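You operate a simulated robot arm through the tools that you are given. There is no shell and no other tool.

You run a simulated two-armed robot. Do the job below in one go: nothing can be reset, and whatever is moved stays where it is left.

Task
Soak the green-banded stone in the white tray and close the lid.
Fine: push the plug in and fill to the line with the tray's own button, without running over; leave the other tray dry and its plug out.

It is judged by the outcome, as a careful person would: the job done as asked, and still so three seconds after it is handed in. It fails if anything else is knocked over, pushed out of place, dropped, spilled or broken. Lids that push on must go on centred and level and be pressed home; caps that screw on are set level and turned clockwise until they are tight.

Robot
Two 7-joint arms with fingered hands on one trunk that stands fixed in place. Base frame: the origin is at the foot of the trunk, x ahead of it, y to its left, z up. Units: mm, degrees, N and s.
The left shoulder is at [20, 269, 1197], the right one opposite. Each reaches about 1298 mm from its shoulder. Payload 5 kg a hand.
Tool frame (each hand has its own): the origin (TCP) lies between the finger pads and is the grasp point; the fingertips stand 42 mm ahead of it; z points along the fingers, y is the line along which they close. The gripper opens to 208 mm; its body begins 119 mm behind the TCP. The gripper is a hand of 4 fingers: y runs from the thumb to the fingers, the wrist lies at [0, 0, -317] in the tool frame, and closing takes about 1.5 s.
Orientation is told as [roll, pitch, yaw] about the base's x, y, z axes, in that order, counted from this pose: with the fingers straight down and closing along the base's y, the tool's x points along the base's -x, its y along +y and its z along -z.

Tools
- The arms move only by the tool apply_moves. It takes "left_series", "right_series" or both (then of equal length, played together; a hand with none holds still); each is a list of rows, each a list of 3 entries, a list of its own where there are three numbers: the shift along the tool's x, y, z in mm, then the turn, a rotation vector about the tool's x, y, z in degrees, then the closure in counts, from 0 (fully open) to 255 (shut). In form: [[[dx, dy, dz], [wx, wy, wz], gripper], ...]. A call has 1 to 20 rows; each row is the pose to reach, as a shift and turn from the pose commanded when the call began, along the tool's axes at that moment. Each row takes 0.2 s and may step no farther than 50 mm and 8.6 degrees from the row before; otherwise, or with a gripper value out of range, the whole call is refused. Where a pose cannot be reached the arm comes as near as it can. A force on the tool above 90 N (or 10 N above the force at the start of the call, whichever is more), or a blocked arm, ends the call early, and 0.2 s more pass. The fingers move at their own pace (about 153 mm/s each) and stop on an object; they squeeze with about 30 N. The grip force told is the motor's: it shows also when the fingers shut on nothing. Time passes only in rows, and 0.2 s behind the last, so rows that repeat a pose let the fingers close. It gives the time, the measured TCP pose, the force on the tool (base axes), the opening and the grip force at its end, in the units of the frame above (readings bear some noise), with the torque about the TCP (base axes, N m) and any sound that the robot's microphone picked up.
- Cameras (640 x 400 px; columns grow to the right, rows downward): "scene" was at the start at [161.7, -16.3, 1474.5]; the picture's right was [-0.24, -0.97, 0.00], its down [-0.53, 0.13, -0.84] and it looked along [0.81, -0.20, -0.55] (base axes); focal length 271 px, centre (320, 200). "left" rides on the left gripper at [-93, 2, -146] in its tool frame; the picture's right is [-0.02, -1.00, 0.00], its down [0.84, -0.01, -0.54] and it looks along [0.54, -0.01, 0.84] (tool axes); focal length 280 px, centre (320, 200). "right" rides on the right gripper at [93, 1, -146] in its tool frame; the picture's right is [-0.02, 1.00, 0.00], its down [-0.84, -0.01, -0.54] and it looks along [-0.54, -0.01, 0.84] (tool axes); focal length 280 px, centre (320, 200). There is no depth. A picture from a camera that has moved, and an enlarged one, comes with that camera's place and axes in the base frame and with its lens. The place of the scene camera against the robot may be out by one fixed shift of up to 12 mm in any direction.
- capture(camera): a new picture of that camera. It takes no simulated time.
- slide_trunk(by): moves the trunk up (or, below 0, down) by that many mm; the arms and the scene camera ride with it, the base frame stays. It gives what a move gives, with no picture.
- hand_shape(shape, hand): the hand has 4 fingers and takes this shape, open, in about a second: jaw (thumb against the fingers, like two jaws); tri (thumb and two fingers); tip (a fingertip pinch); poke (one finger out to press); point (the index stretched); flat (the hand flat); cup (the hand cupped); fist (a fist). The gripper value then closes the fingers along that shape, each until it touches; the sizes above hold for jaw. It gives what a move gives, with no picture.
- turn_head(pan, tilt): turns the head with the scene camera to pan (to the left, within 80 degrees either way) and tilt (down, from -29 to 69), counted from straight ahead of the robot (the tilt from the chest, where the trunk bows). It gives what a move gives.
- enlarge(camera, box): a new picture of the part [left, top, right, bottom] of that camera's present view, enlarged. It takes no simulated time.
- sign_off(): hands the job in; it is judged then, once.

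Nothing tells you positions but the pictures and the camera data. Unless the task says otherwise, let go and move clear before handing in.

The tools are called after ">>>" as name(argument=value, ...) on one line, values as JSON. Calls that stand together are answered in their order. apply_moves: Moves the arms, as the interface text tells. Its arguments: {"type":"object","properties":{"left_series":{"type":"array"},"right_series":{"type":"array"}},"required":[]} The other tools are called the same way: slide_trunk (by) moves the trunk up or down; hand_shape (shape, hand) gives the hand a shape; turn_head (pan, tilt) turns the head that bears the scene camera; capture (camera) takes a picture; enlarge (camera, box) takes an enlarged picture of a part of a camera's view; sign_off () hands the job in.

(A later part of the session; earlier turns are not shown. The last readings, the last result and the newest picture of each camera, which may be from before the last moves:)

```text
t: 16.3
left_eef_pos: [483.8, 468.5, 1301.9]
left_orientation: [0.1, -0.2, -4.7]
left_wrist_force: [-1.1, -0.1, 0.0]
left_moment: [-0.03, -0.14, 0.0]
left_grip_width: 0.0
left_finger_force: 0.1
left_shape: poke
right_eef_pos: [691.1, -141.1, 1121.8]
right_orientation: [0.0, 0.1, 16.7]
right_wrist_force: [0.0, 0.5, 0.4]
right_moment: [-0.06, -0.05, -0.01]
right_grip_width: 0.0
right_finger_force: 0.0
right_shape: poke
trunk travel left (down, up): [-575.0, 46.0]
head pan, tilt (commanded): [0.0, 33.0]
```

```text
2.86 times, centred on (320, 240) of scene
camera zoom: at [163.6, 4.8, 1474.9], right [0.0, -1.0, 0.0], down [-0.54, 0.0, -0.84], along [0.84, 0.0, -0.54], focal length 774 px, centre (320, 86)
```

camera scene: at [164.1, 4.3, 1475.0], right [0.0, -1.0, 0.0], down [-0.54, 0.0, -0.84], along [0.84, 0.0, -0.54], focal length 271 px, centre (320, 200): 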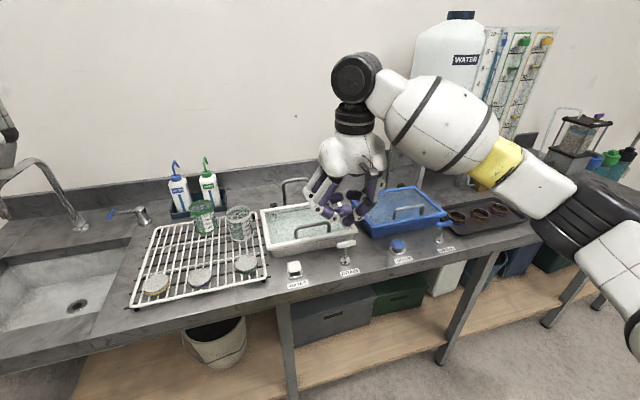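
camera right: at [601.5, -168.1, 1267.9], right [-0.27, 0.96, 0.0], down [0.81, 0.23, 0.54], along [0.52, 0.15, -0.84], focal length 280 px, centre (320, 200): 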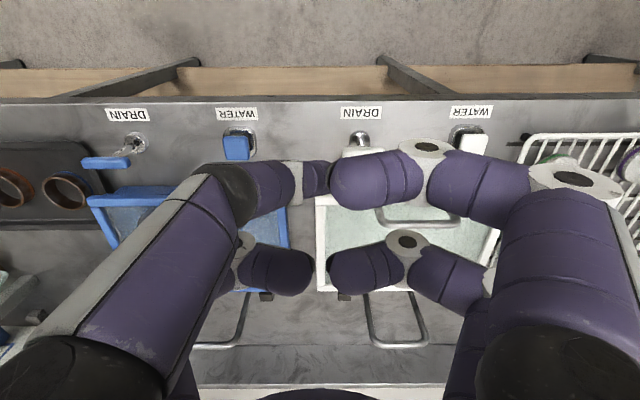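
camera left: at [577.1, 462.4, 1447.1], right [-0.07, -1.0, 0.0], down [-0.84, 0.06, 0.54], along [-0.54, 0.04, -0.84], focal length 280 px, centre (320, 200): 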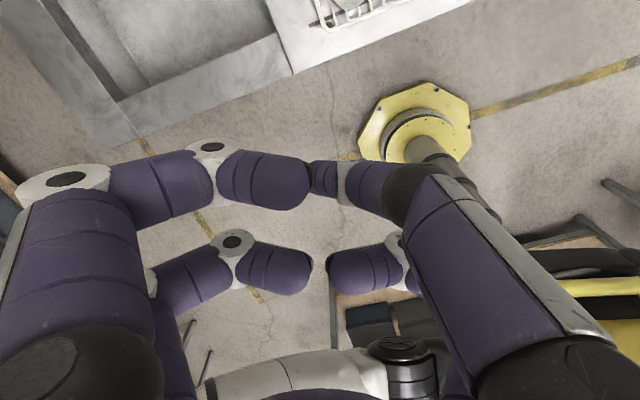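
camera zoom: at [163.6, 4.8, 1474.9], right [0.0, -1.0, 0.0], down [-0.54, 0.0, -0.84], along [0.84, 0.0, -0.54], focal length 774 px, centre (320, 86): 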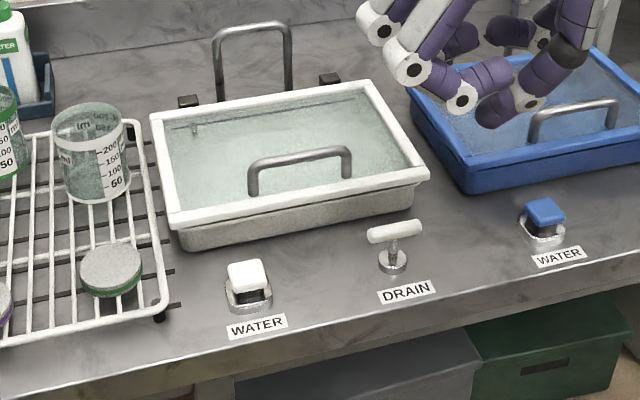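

The plug is down and stays. Next comes the lid: the right hand will pinch the bar with the jaws front-to-back and lift, and the left hand will then take the lid's edge, so I test turning both hands a quarter turn in free air.

>>> apply_moves(left_series=[[[0, 0, 0], [0, 0, -8.5], 0], [[0, 0, 0], [0, 0, -17], 0], [[0, 0, 0], [0, 0, -25.5], 0], [[0, 0, 0], [0, 0, -34], 0], [[0, 0, 0], [0, 0, -42.5], 0], [[0, 0, 0], [0, 0, -51], 0], [[0, 0, 0], [0, 0, -59.5], 0], [[0, 0, 0], [0, 0, -68], 0], [[0, 0, 0], [0, 0, -76.5], 0], [[0, 0, 0], [0, 0, -85], 0], [[0, 0, 0], [0, 0, -93.5], 0], [[0, 0, 0], [0, 0, -102], 0], [[0, 0, 0], [0, 0, -110.5], 0]], right_series=[[[0, 0, -10], [0, 0, -8], 0], [[0, 0, -20], [0, 0, -16], 0], [[0, 0, -30], [0, 0, -24], 0], [[0, 0, -40], [0, 0, -32], 0], [[0, 0, -50], [0, 0, -40], 0], [[0, 0, -50], [0, 0, -48], 0], [[0, 0, -50], [0, 0, -56], 0], [[0, 0, -50], [0, 0, -64], 0], [[0, 0, -50], [0, 0, -72], 0], [[0, 0, -50], [0, 0, -80], 0], [[0, 0, -50], [0, 0, -88], 0], [[0, 0, -50], [0, 0, -89], 0], [[0, 0, -50], [0, 0, -89], 0]])

>>> capture(camera="scene")

>>> capture(camera="right")

>>> capture(camera="left")

```text
t: 19.1
left_eef_pos: [485.2, 466.8, 1302.5]
left_orientation: [0.0, 0.0, 105.8]
left_wrist_force: [0.3, 0.5, -0.4]
left_moment: [0.02, -0.04, 0.0]
left_grip_width: 0.0
left_finger_force: 0.0
left_shape: poke
right_eef_pos: [692.3, -142.3, 1171.8]
right_orientation: [0.0, -0.1, 105.6]
right_wrist_force: [0.5, -0.5, -0.4]
right_moment: [0.05, 0.0, 0.0]
right_grip_width: 0.1
right_finger_force: 0.1
right_shape: poke
trunk travel left (down, up): [-575.0, 46.0]
head pan, tilt (commanded): [0.0, 33.0]
```

```text
taken
camera scene: at [164.3, 4.6, 1474.9], right [0.0, -1.0, 0.0], down [-0.54, 0.0, -0.84], along [0.84, 0.0, -0.54], focal length 271 px, centre (320, 200)
```

scene: 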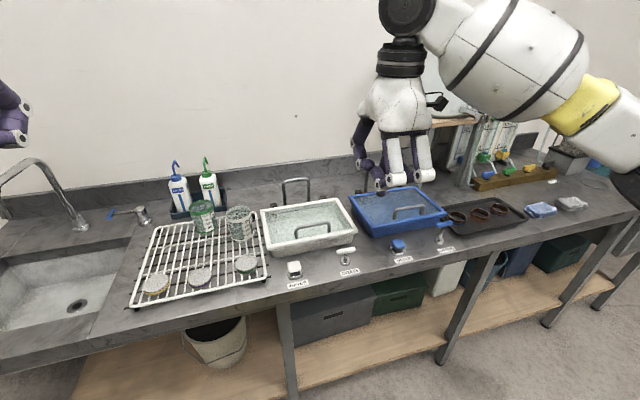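

```text
taken
camera right: at [716.7, -232.8, 1318.8], right [-0.97, -0.26, 0.0], down [-0.22, 0.81, 0.54], along [-0.14, 0.52, -0.84], focal length 280 px, centre (320, 200)
```

right: 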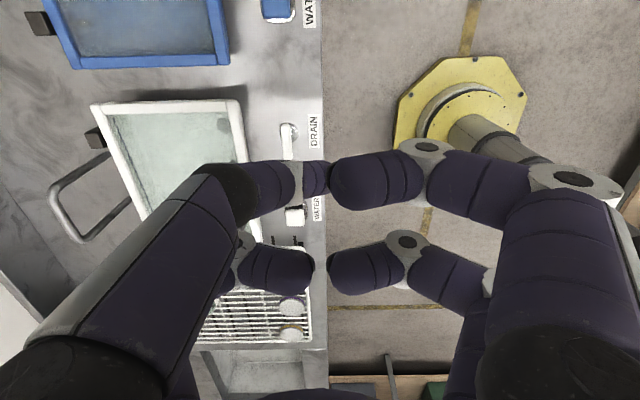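

```text
taken
camera left: at [457.4, 557.8, 1447.8], right [0.96, 0.29, 0.0], down [0.24, -0.81, 0.54], along [0.15, -0.52, -0.84], focal length 280 px, centre (320, 200)
```

left: 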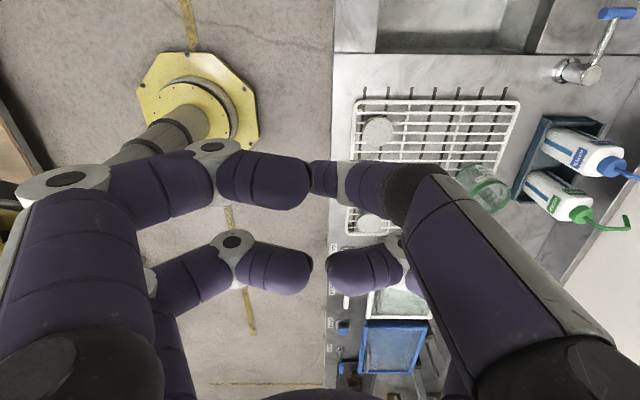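

Both hands turn fine. I set the right hand to jaw, pre-close it to about 70 mm and bring it above the right end of the bar, staying high.

>>> hand_shape(hand="right", shape="jaw")

>>> apply_moves(right_series=[[[-16, -27, 0], [0, 0, -0.2], 169], [[-33, -54, 20], [0, 0, -0.2], 169], [[-50, -81, 40], [0, 0, -0.2], 169], [[-66, -108, 60], [0, 0, -0.2], 169], [[-82.7, -135.2, 80], [0, 0, -0.2], 169], [[-82.7, -135.2, 92], [0, 0, -0.2], 169], [[-82.7, -135.2, 92], [0, 0, -0.2], 169]])

>>> capture(camera="right")

>>> enlarge(camera="scene", box=[240, 100, 440, 280])

```text
t: 20.0
left_eef_pos: [484.4, 467.7, 1301.4]
left_orientation: [-0.1, 0.0, 105.6]
left_wrist_force: [0.5, 0.0, 0.7]
left_moment: [-0.02, 0.02, -0.01]
left_grip_width: 0.0
left_finger_force: 0.0
left_shape: poke
right_eef_pos: [692.8, -142.3, 1171.6]
right_orientation: [0.0, -0.1, 105.7]
right_wrist_force: [-0.3, -0.2, -0.6]
right_moment: [-0.01, 0.02, 0.0]
right_grip_width: 208.0
right_finger_force: 0.1
right_shape: jaw
trunk travel left (down, up): [-575.0, 46.0]
head pan, tilt (commanded): [0.0, 33.0]
```

```text
t: 21.6
left_eef_pos: [484.3, 469.0, 1302.8]
left_orientation: [0.0, 0.1, 105.8]
left_wrist_force: [0.1, 0.6, 0.5]
left_moment: [-0.09, -0.02, 0.02]
left_grip_width: 0.0
left_finger_force: 0.1
left_shape: poke
right_eef_pos: [799.3, -22.9, 1079.9]
right_orientation: [0.0, 0.0, 105.9]
right_wrist_force: [-0.1, 0.8, 0.2]
right_moment: [-0.1, -0.02, -0.03]
right_grip_width: 70.6
right_finger_force: 0.0
right_shape: jaw
trunk travel left (down, up): [-575.0, 46.0]
head pan, tilt (commanded): [0.0, 33.0]
```

```text
taken
camera right: at [824.1, -114.1, 1227.6], right [-0.97, -0.26, 0.0], down [-0.22, 0.81, 0.54], along [-0.14, 0.52, -0.84], focal length 280 px, centre (320, 200)
```

right: 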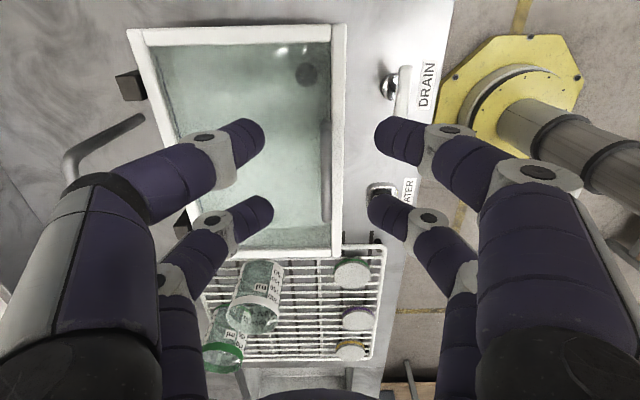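

```text
2.22 times, centred on (340, 190) of scene
camera zoom: at [164.3, 5.6, 1474.9], right [0.0, -1.0, 0.0], down [-0.54, 0.0, -0.84], along [0.84, 0.0, -0.54], focal length 602 px, centre (276, 222)
```

zoom: 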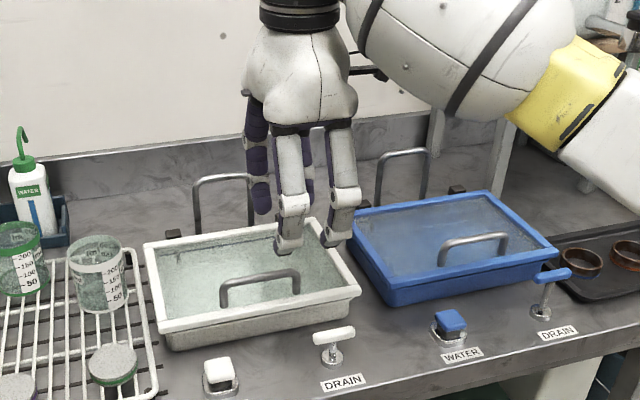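

>>> enlarge(camera="right", box=[220, 80, 420, 240])

```text
2.50 times, centred on (320, 160) of right
camera zoom: at [824.1, -114.1, 1227.6], right [-0.97, -0.26, 0.0], down [-0.22, 0.81, 0.54], along [-0.14, 0.52, -0.84], focal length 701 px, centre (320, 300)
```

zoom: 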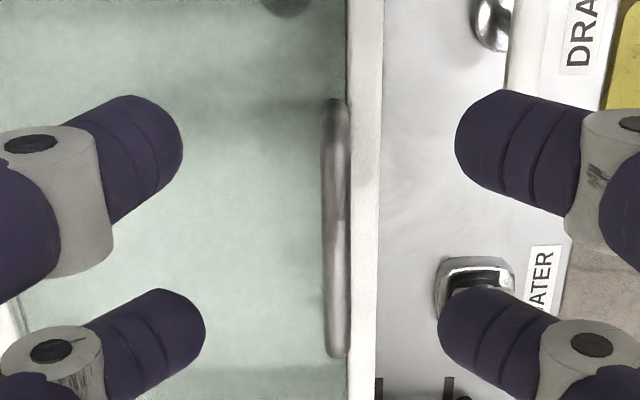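

The bar lies between the jaws, about 7 mm nearer to me than the hand's axis. I correct sideways and come down so the fingertips are just above the lid frame, on both sides of the bar.

>>> apply_moves(right_series=[[[2, 3, 20], [0, 0, 0], 169], [[5.3, 6.9, 40], [0, 0, 0], 169], [[5.3, 6.9, 60], [0, 0, 0], 169], [[5.3, 6.9, 72], [0, 0, 0], 169], [[5.3, 6.9, 78], [0, 0, 0], 169], [[5.3, 6.9, 78], [0, 0, 0], 169]])

>>> capture(camera="right")

>>> enlarge(camera="scene", box=[260, 160, 420, 280])

```text
t: 23.0
left_eef_pos: [484.2, 466.7, 1302.1]
left_orientation: [0.0, -0.1, 105.7]
left_wrist_force: [-0.2, 0.6, -0.1]
left_moment: [0.02, -0.03, 0.01]
left_grip_width: 0.0
left_finger_force: 0.1
left_shape: poke
right_eef_pos: [795.5, -32.2, 1004.0]
right_orientation: [-0.1, -0.1, 105.9]
right_wrist_force: [0.0, -0.3, -0.3]
right_moment: [-0.01, -0.01, -0.01]
right_grip_width: 70.3
right_finger_force: 0.1
right_shape: jaw
trunk travel left (down, up): [-575.0, 46.0]
head pan, tilt (commanded): [0.0, 33.0]
```

```text
taken
camera right: at [819.2, -123.0, 1149.5], right [-0.97, -0.26, 0.0], down [-0.22, 0.81, 0.54], along [-0.14, 0.52, -0.84], focal length 280 px, centre (320, 200)
```

right: 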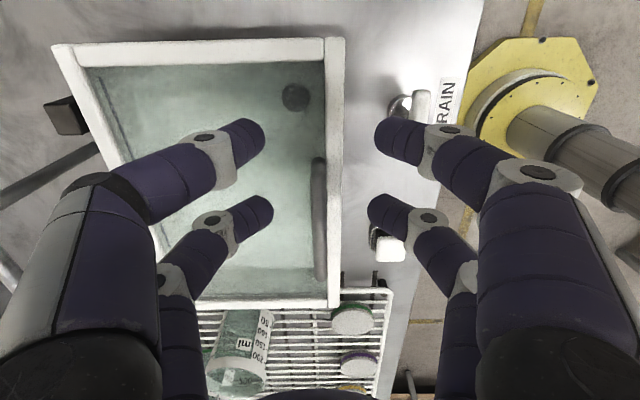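

```text
3.33 times, centred on (340, 220) of scene
camera zoom: at [164.2, 4.6, 1474.9], right [0.0, -1.0, 0.0], down [-0.54, 0.0, -0.84], along [0.84, 0.0, -0.54], focal length 903 px, centre (253, 133)
```

zoom: 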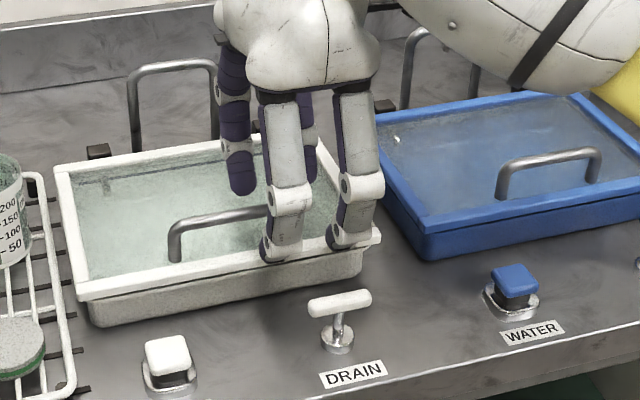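

Aligned well: the inner finger row straddles the bar and the post sits between the rows. I lower the last 9 mm and close.

>>> apply_moves(right_series=[[[0, 0, 5], [0, 0, 0], 169], [[0, 0, 9.5], [0, 0, 0], 169], [[0, 0, 9.5], [0, 0, 0], 200], [[0, 0, 9.5], [0, 0, 0], 255], [[0, 0, 9.5], [0, 0, 0], 255], [[0, 0, 9.5], [0, 0, 0], 255]])

>>> capture(camera="right")

>>> enlarge(camera="scene", box=[260, 160, 420, 280])

```text
t: 24.4
left_eef_pos: [484.5, 465.4, 1301.9]
left_orientation: [0.1, 0.0, 105.7]
left_wrist_force: [0.0, -0.5, 0.2]
left_moment: [-0.02, -0.02, -0.03]
left_grip_width: 0.0
left_finger_force: 0.0
left_shape: poke
right_eef_pos: [794.6, -32.9, 991.8]
right_orientation: [0.0, 0.0, 105.9]
right_wrist_force: [-0.2, 0.5, -6.8]
right_moment: [-0.73, -0.16, -0.11]
right_grip_width: 0.0
right_finger_force: 29.9
right_shape: jaw
trunk travel left (down, up): [-575.0, 46.0]
head pan, tilt (commanded): [0.0, 33.0]
```

```text
taken
camera right: at [820.1, -124.0, 1139.4], right [-0.97, -0.26, 0.0], down [-0.22, 0.81, 0.54], along [-0.14, 0.52, -0.84], focal length 280 px, centre (320, 200)
```

right: 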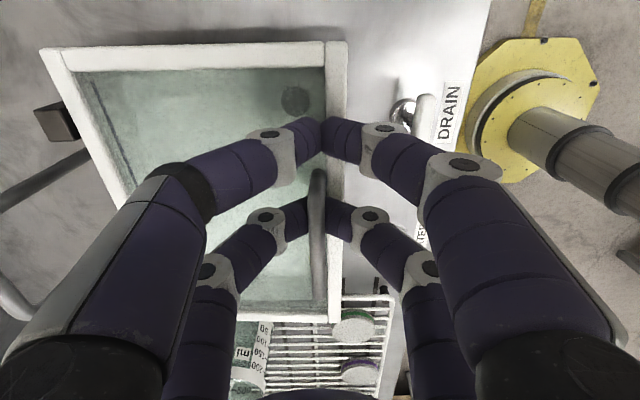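

```text
3.33 times, centred on (340, 220) of scene
camera zoom: at [164.6, 4.7, 1474.8], right [0.0, -1.0, 0.0], down [-0.54, 0.0, -0.84], along [0.84, 0.0, -0.54], focal length 903 px, centre (253, 133)
```

zoom: 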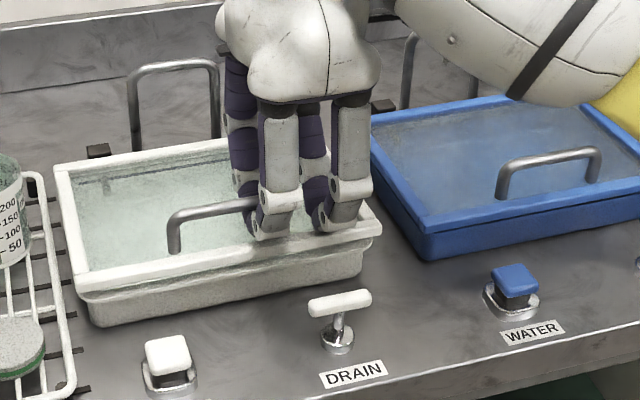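

The bar is pinched by the inner fingers. I begin lifting along the hinge's arc with a slight tilt, checking forces.

>>> apply_moves(right_series=[[[0, -1, -5], [-1, 0, 0], 255], [[0, -2.5, -10], [-2, 0, 0], 255], [[0, -4.4, -15], [-2.5, 0, 0], 255], [[0, -7, -22.5], [-4, 0, 0], 255], [[0, -9.9, -29.7], [-5, 0, 0], 255]])

>>> capture(camera="right")

>>> enlarge(camera="scene", box=[240, 130, 440, 280])

```text
t: 25.6
left_eef_pos: [484.2, 466.7, 1302.4]
left_orientation: [-0.1, 0.0, 105.8]
left_wrist_force: [0.1, 0.0, -0.1]
left_moment: [-0.01, -0.01, 0.0]
left_grip_width: 0.0
left_finger_force: 0.0
left_shape: poke
right_eef_pos: [805.7, -29.6, 1024.1]
right_orientation: [4.9, 0.0, 105.9]
right_wrist_force: [3.0, 0.6, -3.1]
right_moment: [-0.23, -0.06, -0.04]
right_grip_width: 0.0
right_finger_force: 29.9
right_shape: jaw
trunk travel left (down, up): [-575.0, 46.0]
head pan, tilt (commanded): [0.0, 33.0]
```

```text
taken
camera right: at [842.0, -117.5, 1170.3], right [-0.96, -0.26, 0.09], down [-0.17, 0.83, 0.54], along [-0.21, 0.5, -0.84], focal length 280 px, centre (320, 200)
```

right: 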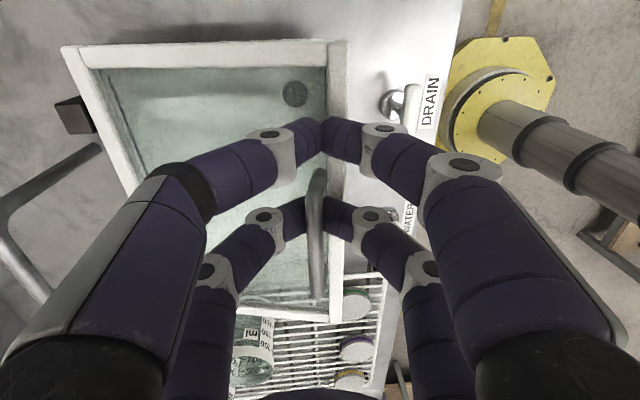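

```text
2.67 times, centred on (340, 205) of scene
camera zoom: at [164.7, 4.9, 1474.8], right [0.0, -1.0, 0.0], down [-0.54, 0.0, -0.84], along [0.84, 0.0, -0.54], focal length 722 px, centre (267, 187)
```

zoom: 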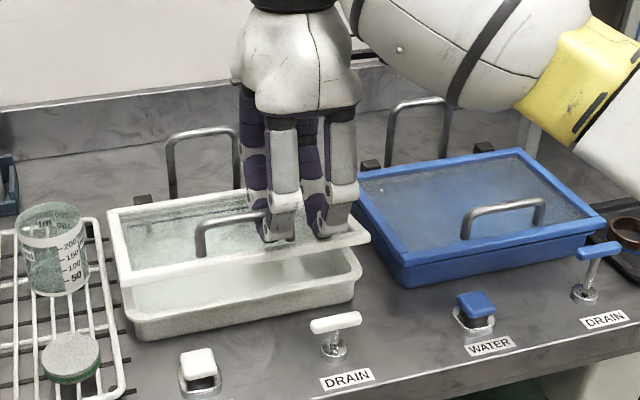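

The lid lifts easily with only a few newtons. I carry on along the arc to about 35 degrees.

>>> apply_moves(right_series=[[[0, -2.4, -7.4], [-0.3, 0, 0], 255], [[0, -4.9, -14.7], [-0.5, 0, 0], 255], [[0, -7.9, -21.9], [-1, 0, 0], 255], [[0, -11.1, -29.0], [-1.5, 0, 0], 255], [[0, -14.9, -35.8], [-1.9, 0, 0], 255], [[0, -18.8, -42.5], [-2.3, 0, 0], 255], [[0, -23.1, -49.1], [-2.7, 0, 0], 255], [[0, -27.5, -55.5], [-3.0, 0, 0], 255], [[0, -32.4, -61.7], [-3.5, 0, 0], 255], [[0, -37.4, -67.7], [-4, 0, 0], 255]])

>>> capture(camera="right")

>>> enlarge(camera="scene", box=[220, 100, 440, 280])

```text
t: 27.8
left_eef_pos: [485.0, 467.8, 1301.2]
left_orientation: [0.0, 0.0, 105.7]
left_wrist_force: [0.5, -0.7, -0.1]
left_moment: [-0.01, 0.01, -0.01]
left_grip_width: 0.0
left_finger_force: 0.1
left_shape: poke
right_eef_pos: [847.0, -17.8, 1087.5]
right_orientation: [9.0, 0.0, 105.8]
right_wrist_force: [2.8, -1.3, -6.4]
right_moment: [-1.0, -0.02, 0.13]
right_grip_width: 0.0
right_finger_force: 30.0
right_shape: jaw
trunk travel left (down, up): [-575.0, 46.0]
head pan, tilt (commanded): [0.0, 33.0]
```

```text
taken
camera right: at [893.3, -102.1, 1232.0], right [-0.95, -0.26, 0.16], down [-0.14, 0.84, 0.53], along [-0.27, 0.48, -0.83], focal length 280 px, centre (320, 200)
```

right: 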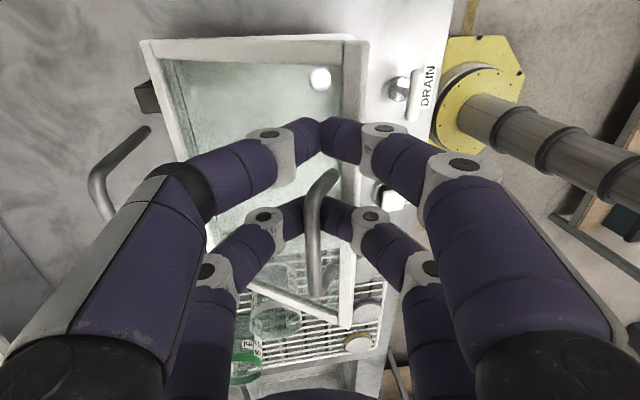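

```text
2.22 times, centred on (330, 190) of scene
camera zoom: at [165.0, 4.8, 1474.8], right [0.0, -1.0, 0.0], down [-0.55, 0.0, -0.84], along [0.84, 0.0, -0.55], focal length 602 px, centre (298, 222)
```

zoom: 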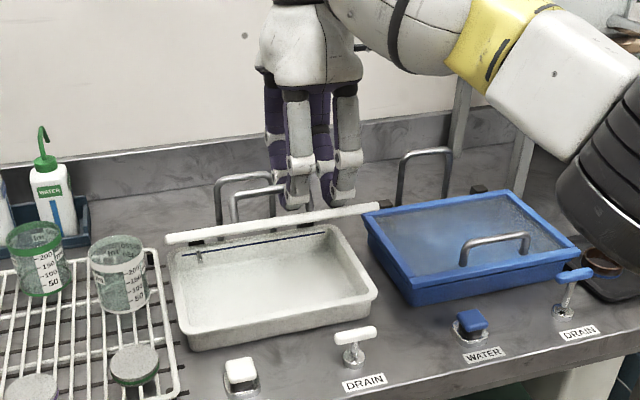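

The lid is now held open at about 35 degrees and the fill line shows on the far wall. Next the left hand, in jaw shape and tilted forward, approaches the lid's front edge at its left part, to take it over between its fingers.

>>> hand_shape(hand="left", shape="jaw")

>>> apply_moves(left_series=[[[35, -8, 0], [0, 0, 0], 60], [[75, -18, 10], [5, 0, 0], 100], [[115, -28, 20], [10, 0, 0], 132], [[155, -38, 35], [15, 0, 0], 132], [[195, -48, 50], [20, 0, 0], 132], [[235, -58, 70], [26, 0, 0], 132], [[275, -70, 90], [32, 0, 0], 132], [[310, -80, 115], [38, 0, 0], 132], [[345, -90, 140], [44, 0, 0], 132], [[380, -100, 165], [50, 0, 0], 132], [[405, -106, 185], [50, 0, 0], 132], [[405, -106, 185], [50, 0, 0], 132]])

>>> capture(camera="left")

>>> capture(camera="scene")

>>> capture(camera="right")

```text
t: 28.7
left_eef_pos: [485.7, 467.9, 1301.7]
left_orientation: [0.1, 0.0, 105.6]
left_wrist_force: [0.4, 0.1, 0.6]
left_moment: [0.02, 0.01, -0.03]
left_grip_width: 207.7
left_finger_force: 0.0
left_shape: jaw
right_eef_pos: [848.0, -17.9, 1087.7]
right_orientation: [9.1, -0.2, 105.8]
right_wrist_force: [3.1, -1.0, -6.7]
right_moment: [-0.92, -0.01, 0.15]
right_grip_width: 0.1
right_finger_force: 30.3
right_shape: jaw
trunk travel left (down, up): [-575.0, 46.0]
head pan, tilt (commanded): [0.0, 33.0]
```

```text
t: 31.3
left_eef_pos: [697.7, 108.4, 1115.9]
left_orientation: [-50.0, 0.1, 105.7]
left_wrist_force: [-0.5, 0.2, -0.5]
left_moment: [0.04, 0.0, 0.04]
left_grip_width: 100.9
left_finger_force: 0.2
left_shape: jaw
right_eef_pos: [846.5, -17.1, 1086.4]
right_orientation: [9.0, -0.1, 105.8]
right_wrist_force: [3.2, 1.5, -6.0]
right_moment: [-0.61, -0.05, 0.1]
right_grip_width: 0.0
right_finger_force: 30.0
right_shape: jaw
trunk travel left (down, up): [-575.0, 46.0]
head pan, tilt (commanded): [0.0, 33.0]
```

```text
taken
camera left: at [563.3, 169.1, 1208.4], right [0.61, 0.19, 0.77], down [-0.16, -0.92, 0.36], along [0.77, -0.34, -0.54], focal length 280 px, centre (320, 200)
```

left: 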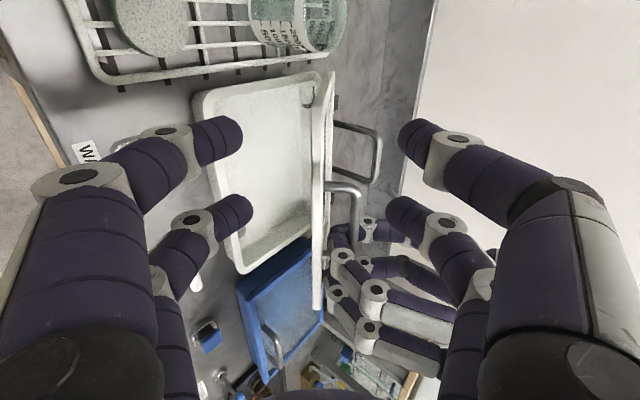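

```text
taken
camera scene: at [165.4, 4.6, 1474.8], right [0.0, -1.0, 0.0], down [-0.55, 0.0, -0.84], along [0.84, 0.0, -0.55], focal length 271 px, centre (320, 200)
```

scene: 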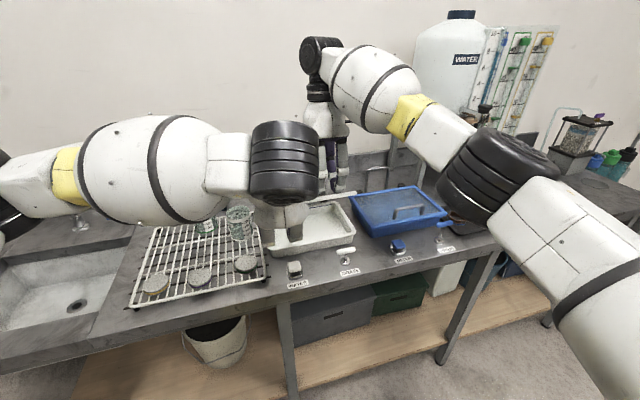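

```text
taken
camera right: at [893.5, -102.2, 1231.5], right [-0.95, -0.26, 0.16], down [-0.14, 0.84, 0.53], along [-0.27, 0.48, -0.83], focal length 280 px, centre (320, 200)
```

right: 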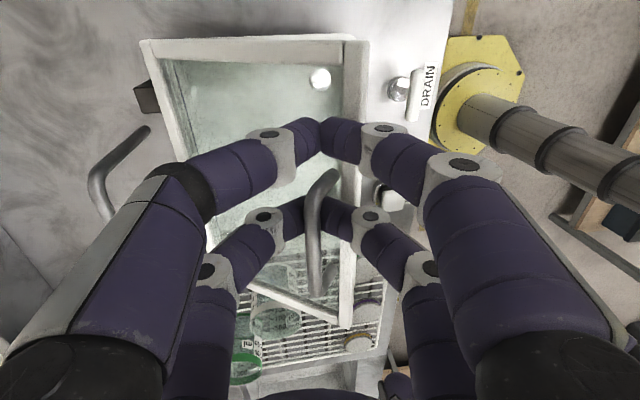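

The left hand's jaws are well centred on the lid's edge, seen edge-on. I advance about 78 mm so that the edge sits between its fingers.

>>> apply_moves(left_series=[[[2, 0, 20], [0, 0, 0], 132], [[4, 0, 40], [0, 0, 0], 132], [[4, 0, 60], [0, 0, 0], 132], [[4, 0, 76], [0, 0, 0], 132], [[4, 0, 76], [0, 0, 0], 132]])

>>> capture(camera="left")

>>> capture(camera="right")

```text
t: 32.5
left_eef_pos: [752.8, 118.8, 1065.4]
left_orientation: [-50.0, 0.0, 105.8]
left_wrist_force: [1.1, -0.3, 0.1]
left_moment: [-0.02, 0.02, -0.03]
left_grip_width: 100.6
left_finger_force: 0.1
left_shape: jaw
right_eef_pos: [847.3, -17.6, 1087.2]
right_orientation: [9.2, 0.0, 105.8]
right_wrist_force: [3.7, -1.4, -6.1]
right_moment: [-0.65, -0.07, 0.08]
right_grip_width: 0.0
right_finger_force: 29.9
right_shape: jaw
trunk travel left (down, up): [-575.0, 46.0]
head pan, tilt (commanded): [0.0, 33.0]
```

```text
taken
camera left: at [618.2, 178.8, 1158.2], right [0.62, 0.19, 0.77], down [-0.16, -0.92, 0.36], along [0.77, -0.34, -0.54], focal length 280 px, centre (320, 200)
```

left: 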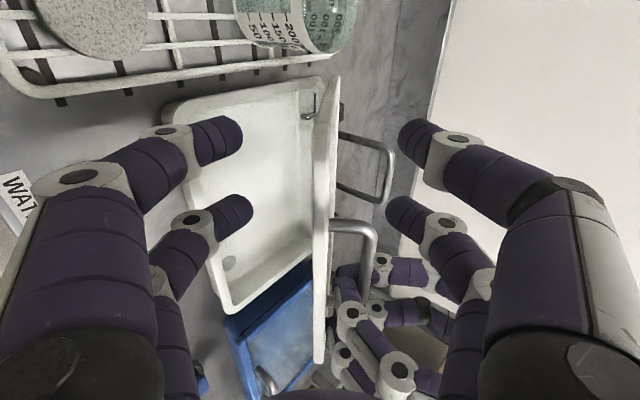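

```text
taken
camera right: at [893.4, -102.1, 1231.5], right [-0.95, -0.26, 0.16], down [-0.14, 0.84, 0.53], along [-0.27, 0.48, -0.83], focal length 280 px, centre (320, 200)
```

right: 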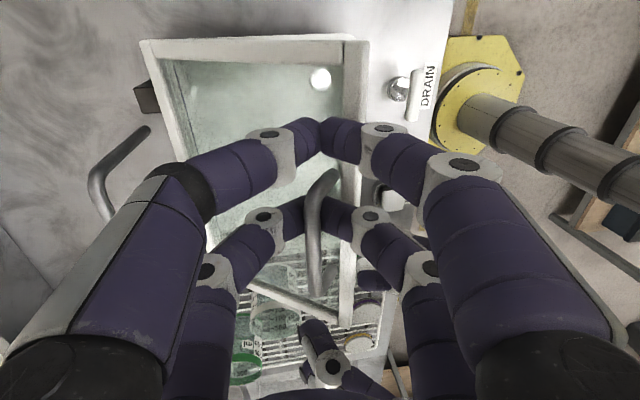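

Geometry agrees: fingertips are about 23 mm past the lid's front edge, with the lid centred. I narrow the jaw to 60 mm and raise the left hand so its lower fingers come up under the lid.

>>> apply_moves(left_series=[[[0, 0, 0], [0, 0, 0], 160], [[0, 0, 0], [0, 0, 0], 181], [[0, -5, 0], [0, 0, 0], 181], [[0, -10, 0], [0, 0, 0], 181], [[0, -15, 0], [0, 0, 0], 181], [[0, -15, 0], [0, 0, 0], 181]])

>>> capture(camera="left")

```text
t: 33.9
left_eef_pos: [764.2, 120.7, 1077.5]
left_orientation: [-50.0, 0.0, 105.8]
left_wrist_force: [-0.5, -0.4, 0.4]
left_moment: [0.0, 0.02, -0.03]
left_grip_width: 60.7
left_finger_force: 0.1
left_shape: jaw
right_eef_pos: [847.8, -16.9, 1087.8]
right_orientation: [9.1, 0.0, 105.9]
right_wrist_force: [4.6, 0.4, -8.2]
right_moment: [-0.58, -0.13, 0.1]
right_grip_width: 0.0
right_finger_force: 30.2
right_shape: jaw
trunk travel left (down, up): [-575.0, 46.0]
head pan, tilt (commanded): [0.0, 33.0]
```

```text
taken
camera left: at [629.0, 181.6, 1170.7], right [0.61, 0.19, 0.77], down [-0.16, -0.92, 0.36], along [0.77, -0.34, -0.54], focal length 280 px, centre (320, 200)
```

left: 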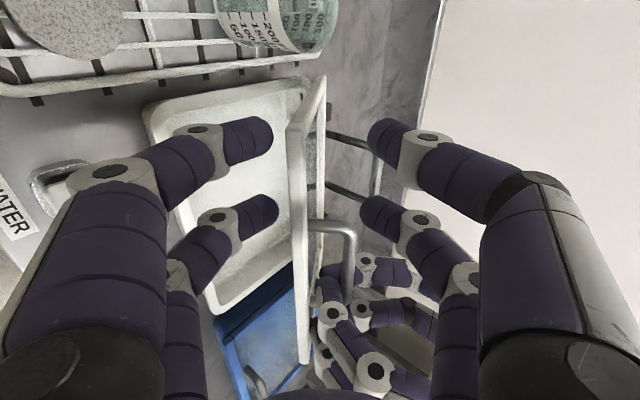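

>>> apply_moves(left_series=[[[0, -2, 0], [0, 0, 0], 181], [[0, -4, 0], [0, 0, 0], 181], [[0, -6, 0], [0, 0, 0], 181], [[0, -8, 0], [0, 0, 0], 181]])

>>> enlarge(camera="left", box=[220, 60, 420, 260])

```text
t: 34.9
left_eef_pos: [767.7, 122.6, 1084.8]
left_orientation: [-50.0, 0.0, 105.7]
left_wrist_force: [-0.2, 0.4, -1.0]
left_moment: [-0.04, 0.06, 0.0]
left_grip_width: 60.6
left_finger_force: 0.1
left_shape: jaw
right_eef_pos: [847.7, -18.5, 1086.3]
right_orientation: [9.0, 0.0, 105.8]
right_wrist_force: [5.2, 1.0, -7.0]
right_moment: [-0.6, -0.11, 0.08]
right_grip_width: 0.0
right_finger_force: 29.9
right_shape: jaw
trunk travel left (down, up): [-575.0, 46.0]
head pan, tilt (commanded): [0.0, 33.0]
```

```text
2.00 times, centred on (320, 160) of left
camera zoom: at [634.5, 182.0, 1177.9], right [0.62, 0.19, 0.77], down [-0.16, -0.92, 0.36], along [0.77, -0.34, -0.54], focal length 561 px, centre (320, 280)
```

zoom: 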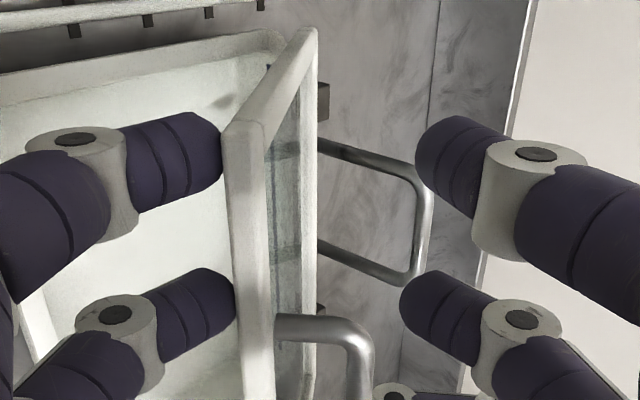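

Contact is just about made. I raise 3 mm more to carry the lid, then open the right hand's fingers slowly.

>>> apply_moves(left_series=[[[0, -1.5, 0], [0, 0, 0], 181], [[0, -3, 0], [0, 0, 0], 181], [[0, -4, 0], [0, 0, 0], 181]])

>>> capture(camera="left")

```text
t: 35.7
left_eef_pos: [770.5, 122.4, 1089.3]
left_orientation: [-49.9, 0.0, 105.8]
left_wrist_force: [-2.2, -2.7, -3.2]
left_moment: [-0.14, 0.08, 0.03]
left_grip_width: 61.5
left_finger_force: 0.0
left_shape: jaw
right_eef_pos: [846.6, -17.2, 1087.1]
right_orientation: [9.0, -0.1, 105.8]
right_wrist_force: [6.9, 1.6, -4.2]
right_moment: [-0.65, -0.12, 0.06]
right_grip_width: 0.4
right_finger_force: 29.9
right_shape: jaw
trunk travel left (down, up): [-575.0, 46.0]
head pan, tilt (commanded): [0.0, 33.0]
```

```text
taken
camera left: at [636.1, 183.1, 1181.1], right [0.62, 0.19, 0.77], down [-0.16, -0.92, 0.36], along [0.77, -0.34, -0.54], focal length 280 px, centre (320, 200)
```

left: 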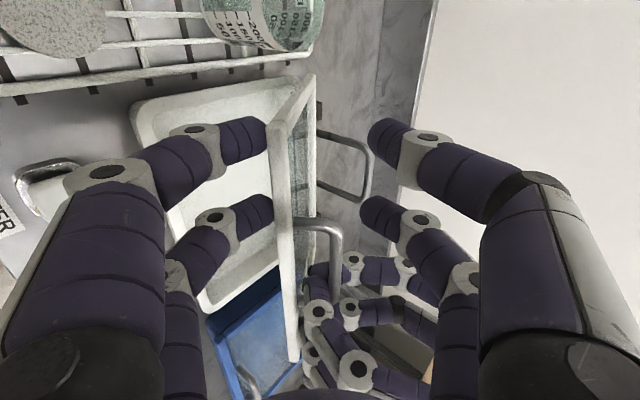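

The left hand carries the lid now. I open the right fingers only about 30 mm, so they don't touch the lid, and back the right hand straight off the bar.

>>> apply_moves(right_series=[[[0, 0, 0], [0, 0, 0], 235], [[0, 0, 0], [0, 0, 0], 218], [[0, 0, 0], [0, 0, 0], 218], [[0, 0, -10], [0, 0, 0], 218], [[0, 0, -25], [0, 0, 0], 218], [[0, 0, -45], [0, 0, 0], 218]])

>>> capture(camera="right")

>>> capture(camera="left")

```text
t: 37.1
left_eef_pos: [769.5, 123.8, 1089.9]
left_orientation: [-50.0, 0.2, 105.8]
left_wrist_force: [-1.5, -0.2, -1.5]
left_moment: [-0.03, 0.04, -0.02]
left_grip_width: 61.6
left_finger_force: 0.0
left_shape: jaw
right_eef_pos: [851.9, -12.8, 1131.2]
right_orientation: [9.0, 0.1, 106.1]
right_wrist_force: [-0.3, 1.6, 0.5]
right_moment: [-0.13, -0.09, 0.03]
right_grip_width: 29.7
right_finger_force: 0.1
right_shape: jaw
trunk travel left (down, up): [-575.0, 46.0]
head pan, tilt (commanded): [0.0, 33.0]
```

```text
taken
camera right: at [898.0, -97.7, 1276.5], right [-0.95, -0.26, 0.16], down [-0.14, 0.84, 0.53], along [-0.27, 0.48, -0.83], focal length 280 px, centre (320, 200)
```

right: 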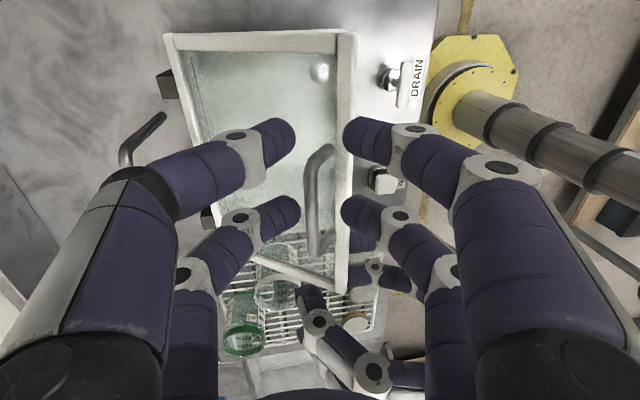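

```text
taken
camera left: at [634.8, 184.0, 1182.1], right [0.61, 0.19, 0.77], down [-0.16, -0.92, 0.36], along [0.77, -0.34, -0.53], focal length 280 px, centre (320, 200)
```

left: 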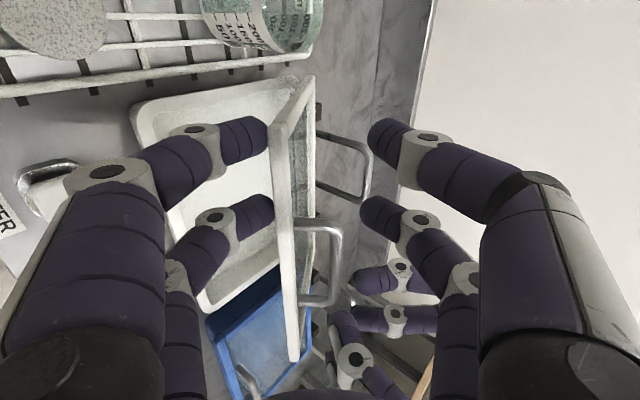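

The right hand is free of the bar and the lid rests on the left fingers. I take the right hand up and away to the right.

>>> apply_moves(right_series=[[[0, 0, -40], [0, 0, 0], 218], [[10, 10, -80], [0, 0, 0], 218], [[40, 30, -100], [1, 0, 0], 218], [[75, 55, -110], [3, 0, 0], 218], [[110, 80, -110], [5, 0, 0], 218], [[145, 105, -110], [7, 0, 0], 218], [[180, 130, -110], [9, 0, 0], 218], [[215, 155, -110], [9, 0, 0], 218], [[250, 175, -110], [9, 0, 0], 218]])

>>> capture(camera="right")

>>> capture(camera="scene")

```text
t: 39.1
left_eef_pos: [769.5, 122.4, 1089.5]
left_orientation: [-50.0, 0.0, 105.7]
left_wrist_force: [-1.1, -2.4, -0.9]
left_moment: [0.04, 0.02, 0.09]
left_grip_width: 60.8
left_finger_force: 0.1
left_shape: jaw
right_eef_pos: [771.5, -303.1, 1263.3]
right_orientation: [0.0, -0.1, 105.8]
right_wrist_force: [-0.4, -0.4, -0.8]
right_moment: [0.16, -0.03, -0.01]
right_grip_width: 30.2
right_finger_force: 0.1
right_shape: jaw
right hand out of reach, approached as far as the arm can: row 1, 2, 3
trunk travel left (down, up): [-575.0, 46.0]
head pan, tilt (commanded): [0.0, 33.0]
```

```text
taken
camera right: at [796.4, -394.7, 1410.6], right [-0.97, -0.26, 0.0], down [-0.22, 0.81, 0.54], along [-0.14, 0.52, -0.84], focal length 280 px, centre (320, 200)
```

right: 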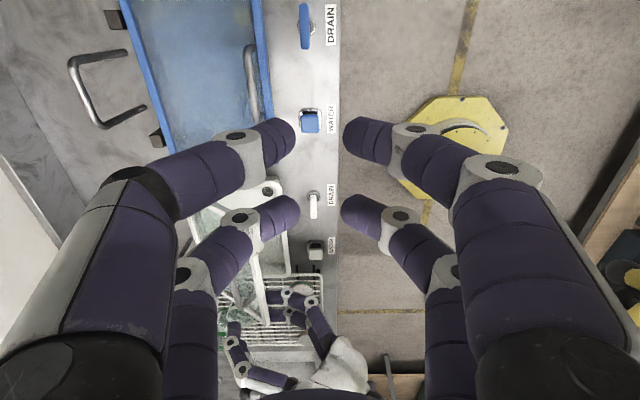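

```text
taken
camera scene: at [164.0, 3.2, 1474.9], right [0.0, -1.0, 0.0], down [-0.54, 0.0, -0.84], along [0.84, 0.0, -0.54], focal length 271 px, centre (320, 200)
```

scene: 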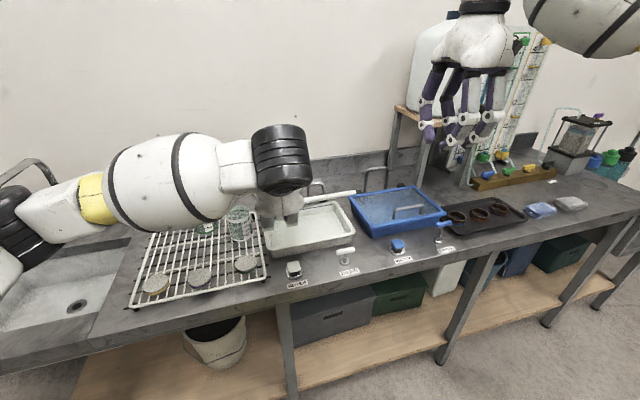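

Left fingers hold the lid alone. I now swing it up with the left hand along the hinge arc, first to about 62 degrees.

>>> apply_moves(left_series=[[[0, -8.5, 0.2], [-0.9, 0, 0], 181], [[0, -17, 0.5], [-1.8, 0, 0], 181], [[0, -33.4, 2.6], [-3.6, 0, 0], 181], [[0, -49.8, 6.0], [-5.4, 0, 0], 181], [[0, -65.4, 10.9], [-7.2, 0, 0], 181], [[0, -80.7, 17], [-9, 0, 0], 181]])

>>> capture(camera="left")

>>> capture(camera="right")

```text
t: 40.5
left_eef_pos: [834.5, 140.8, 1140.5]
left_orientation: [-41.0, 0.0, 105.7]
left_wrist_force: [-2.1, 0.0, -0.3]
left_moment: [-0.01, 0.08, 0.01]
left_grip_width: 61.0
left_finger_force: 0.0
left_shape: jaw
right_eef_pos: [774.0, -301.7, 1264.8]
right_orientation: [0.0, -0.1, 105.9]
right_wrist_force: [0.9, 0.1, 0.3]
right_moment: [0.01, 0.01, -0.01]
right_grip_width: 29.9
right_finger_force: 0.0
right_shape: jaw
trunk travel left (down, up): [-575.0, 46.0]
head pan, tilt (commanded): [0.0, 33.0]
```

```text
taken
camera left: at [715.0, 205.9, 1249.1], right [0.72, 0.22, 0.66], down [-0.1, -0.9, 0.41], along [0.68, -0.37, -0.63], focal length 280 px, centre (320, 200)
```

left: 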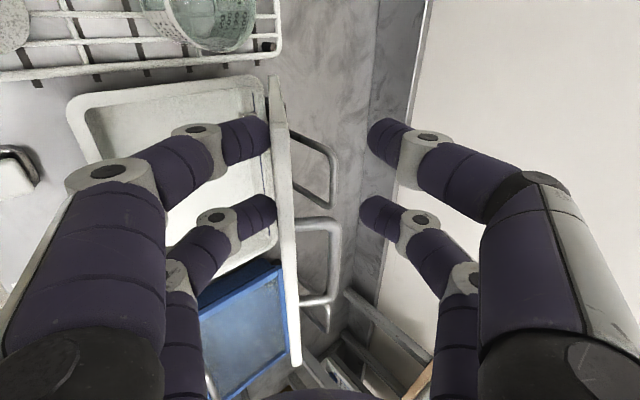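

```text
taken
camera right: at [797.2, -392.5, 1410.8], right [-0.97, -0.26, 0.0], down [-0.22, 0.81, 0.54], along [-0.14, 0.52, -0.84], focal length 280 px, centre (320, 200)
```

right: 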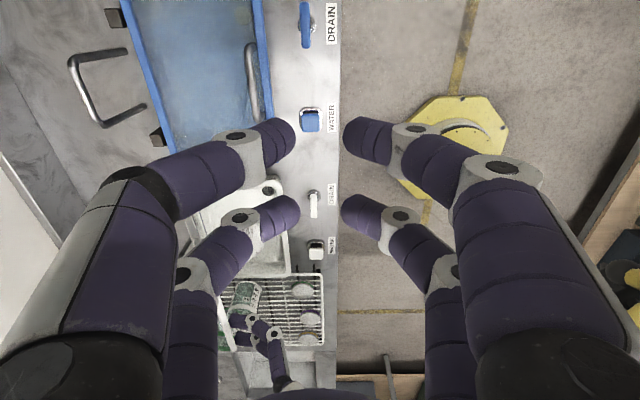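

Going well; the lid's edge stays in the jaw. I continue past the vertical to about 97 degrees.

>>> apply_moves(left_series=[[[0, -15.8, 5.1], [-1.8, 0, 0], 181], [[0, -30.9, 11.6], [-3.6, 0, 0], 181], [[0, -45.4, 19.4], [-5.4, 0, 0], 181], [[0, -59.1, 28.3], [-7.2, 0, 0], 181], [[0, -72, 38.6], [-9, 0, 0], 181], [[0, -78, 44], [-9.9, 0, 0], 181], [[0, -83.7, 49.6], [-10.8, 0, 0], 181], [[0, -89, 55.6], [-11.7, 0, 0], 181], [[0, -94.3, 61.8], [-12.6, 0, 0], 181]])

>>> capture(camera="left")

>>> capture(camera="scene")

```text
t: 42.5
left_eef_pos: [940.1, 171.7, 1155.9]
left_orientation: [-28.4, 0.0, 105.7]
left_wrist_force: [-1.5, -0.4, 0.5]
left_moment: [-0.02, 0.07, -0.02]
left_grip_width: 60.6
left_finger_force: 0.0
left_shape: jaw
right_eef_pos: [771.9, -301.6, 1264.8]
right_orientation: [0.0, -0.1, 105.9]
right_wrist_force: [-0.5, -0.3, 0.0]
right_moment: [0.01, 0.01, 0.0]
right_grip_width: 29.9
right_finger_force: 0.2
right_shape: jaw
trunk travel left (down, up): [-575.0, 46.0]
head pan, tilt (commanded): [0.0, 33.0]
```

```text
taken
camera left: at [846.0, 243.8, 1283.6], right [0.84, 0.25, 0.48], down [-0.01, -0.88, 0.48], along [0.54, -0.41, -0.74], focal length 280 px, centre (320, 200)
```

left: 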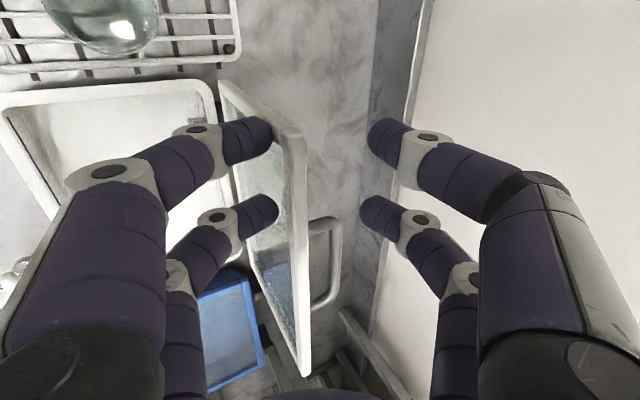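

```text
taken
camera scene: at [164.2, 4.7, 1474.8], right [0.0, -1.0, 0.0], down [-0.54, 0.0, -0.84], along [0.84, 0.0, -0.54], focal length 271 px, centre (320, 200)
```

scene: 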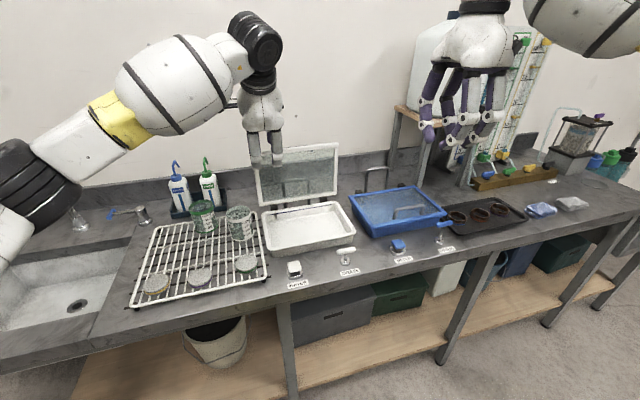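

The lid stands just past vertical. I continue slowly backwards toward its rest.

>>> apply_moves(left_series=[[[0, -5.9, 5.2], [-0.9, 0, 0], 181], [[0, -11.8, 10.6], [-1.8, 0, 0], 181], [[0, -17.2, 16.4], [-2.7, 0, 0], 181], [[0, -22.6, 22.2], [-3.6, 0, 0], 181], [[0, -27.3, 28.5], [-4.5, 0, 0], 181], [[0, -32, 34.8], [-5.4, 0, 0], 181], [[0, -36, 41.4], [-6.3, 0, 0], 181], [[0, -39.9, 48.1], [-7.2, 0, 0], 181]])

>>> capture(camera="left")

>>> enlarge(camera="scene", box=[200, 60, 400, 270])

```text
t: 44.5
left_eef_pos: [988.9, 182.6, 1145.3]
left_orientation: [-21.5, 0.3, 105.5]
left_wrist_force: [-48.1, 0.1, 44.8]
left_moment: [-0.39, 3.96, -0.37]
left_grip_width: 70.6
left_finger_force: 0.1
left_shape: jaw
right_eef_pos: [770.0, -299.8, 1267.0]
right_orientation: [-0.2, 0.0, 106.0]
right_wrist_force: [1.4, 1.3, -1.5]
right_moment: [-0.16, 0.19, 0.02]
right_grip_width: 30.3
right_finger_force: 0.1
right_shape: jaw
trunk travel left (down, up): [-575.0, 46.0]
head pan, tilt (commanded): [0.0, 33.0]
stopped in row 8 (left hand): the force on the tool passed its limit at 91 N (the readings are from after the stop); the commanded pose is now the measured one
```

```text
taken
camera left: at [910.8, 260.3, 1280.4], right [0.89, 0.26, 0.37], down [0.04, -0.86, 0.51], along [0.45, -0.44, -0.78], focal length 280 px, centre (320, 200)
```

left: 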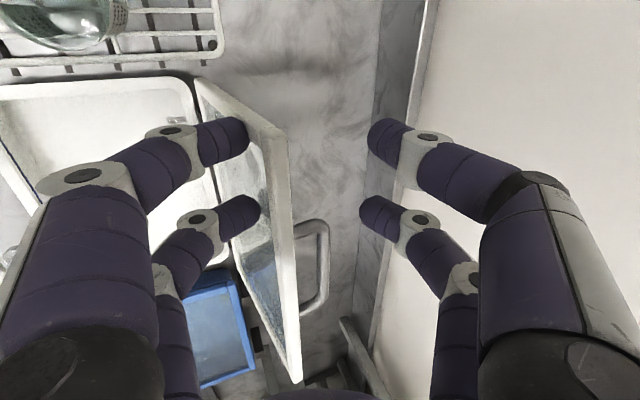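

```text
1.90 times, centred on (300, 165) of scene
camera zoom: at [159.5, 5.0, 1475.3], right [0.0, -1.0, 0.0], down [-0.54, 0.0, -0.84], along [0.84, 0.0, -0.54], focal length 516 px, centre (358, 267)
```

zoom: 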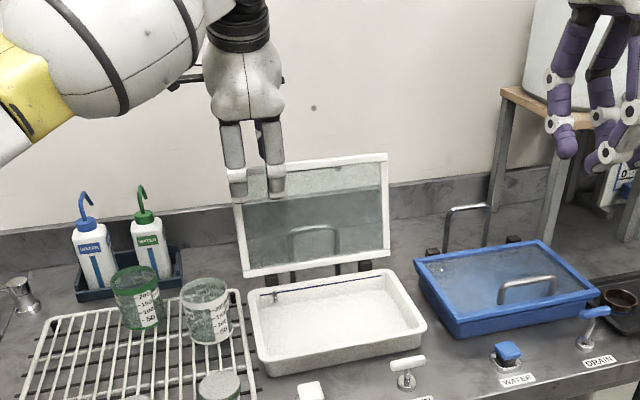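

The lid has reached its rest sooner than I had reckoned (about 107 degrees), so I ease the left hand back at once to take off the pressure.

>>> apply_moves(left_series=[[[0, 4, -2], [0, 0, 0], 181], [[0, 8, -4], [0, 0, 0], 181], [[0, 12, -8], [0, 0, 0], 181], [[0, 12, -8], [0, 0, 0], 181]])

>>> capture(camera="left")

>>> enlarge(camera="scene", box=[200, 60, 400, 270])

```text
t: 45.5
left_eef_pos: [978.7, 179.6, 1141.0]
left_orientation: [-21.4, 0.2, 105.5]
left_wrist_force: [-20.4, -0.8, 19.9]
left_moment: [-0.21, 1.45, -0.05]
left_grip_width: 64.5
left_finger_force: 0.1
left_shape: jaw
right_eef_pos: [769.8, -302.6, 1265.1]
right_orientation: [-0.1, 0.0, 105.8]
right_wrist_force: [0.3, 0.2, -1.2]
right_moment: [-0.01, 0.0, -0.01]
right_grip_width: 29.9
right_finger_force: 0.0
right_shape: jaw
trunk travel left (down, up): [-575.0, 46.0]
head pan, tilt (commanded): [0.0, 33.0]
```

```text
taken
camera left: at [901.6, 256.3, 1275.8], right [0.89, 0.26, 0.36], down [0.05, -0.86, 0.51], along [0.45, -0.44, -0.78], focal length 280 px, centre (320, 200)
```

left: 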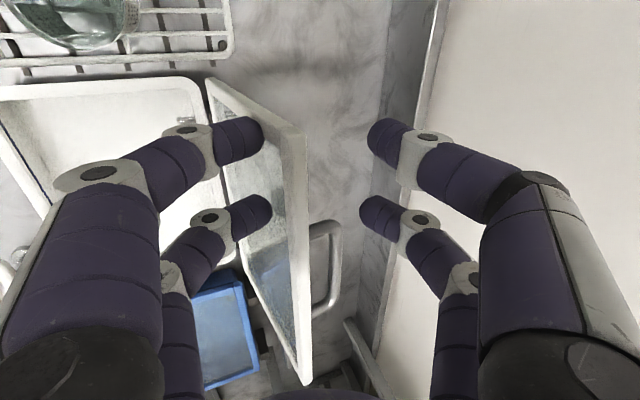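

```text
1.90 times, centred on (300, 165) of scene
camera zoom: at [161.7, 4.4, 1475.1], right [0.0, -1.0, 0.0], down [-0.54, 0.0, -0.84], along [0.84, 0.0, -0.54], focal length 516 px, centre (358, 267)
```

zoom: 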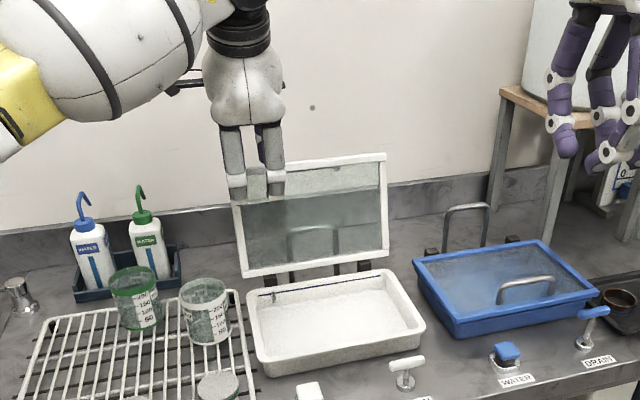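

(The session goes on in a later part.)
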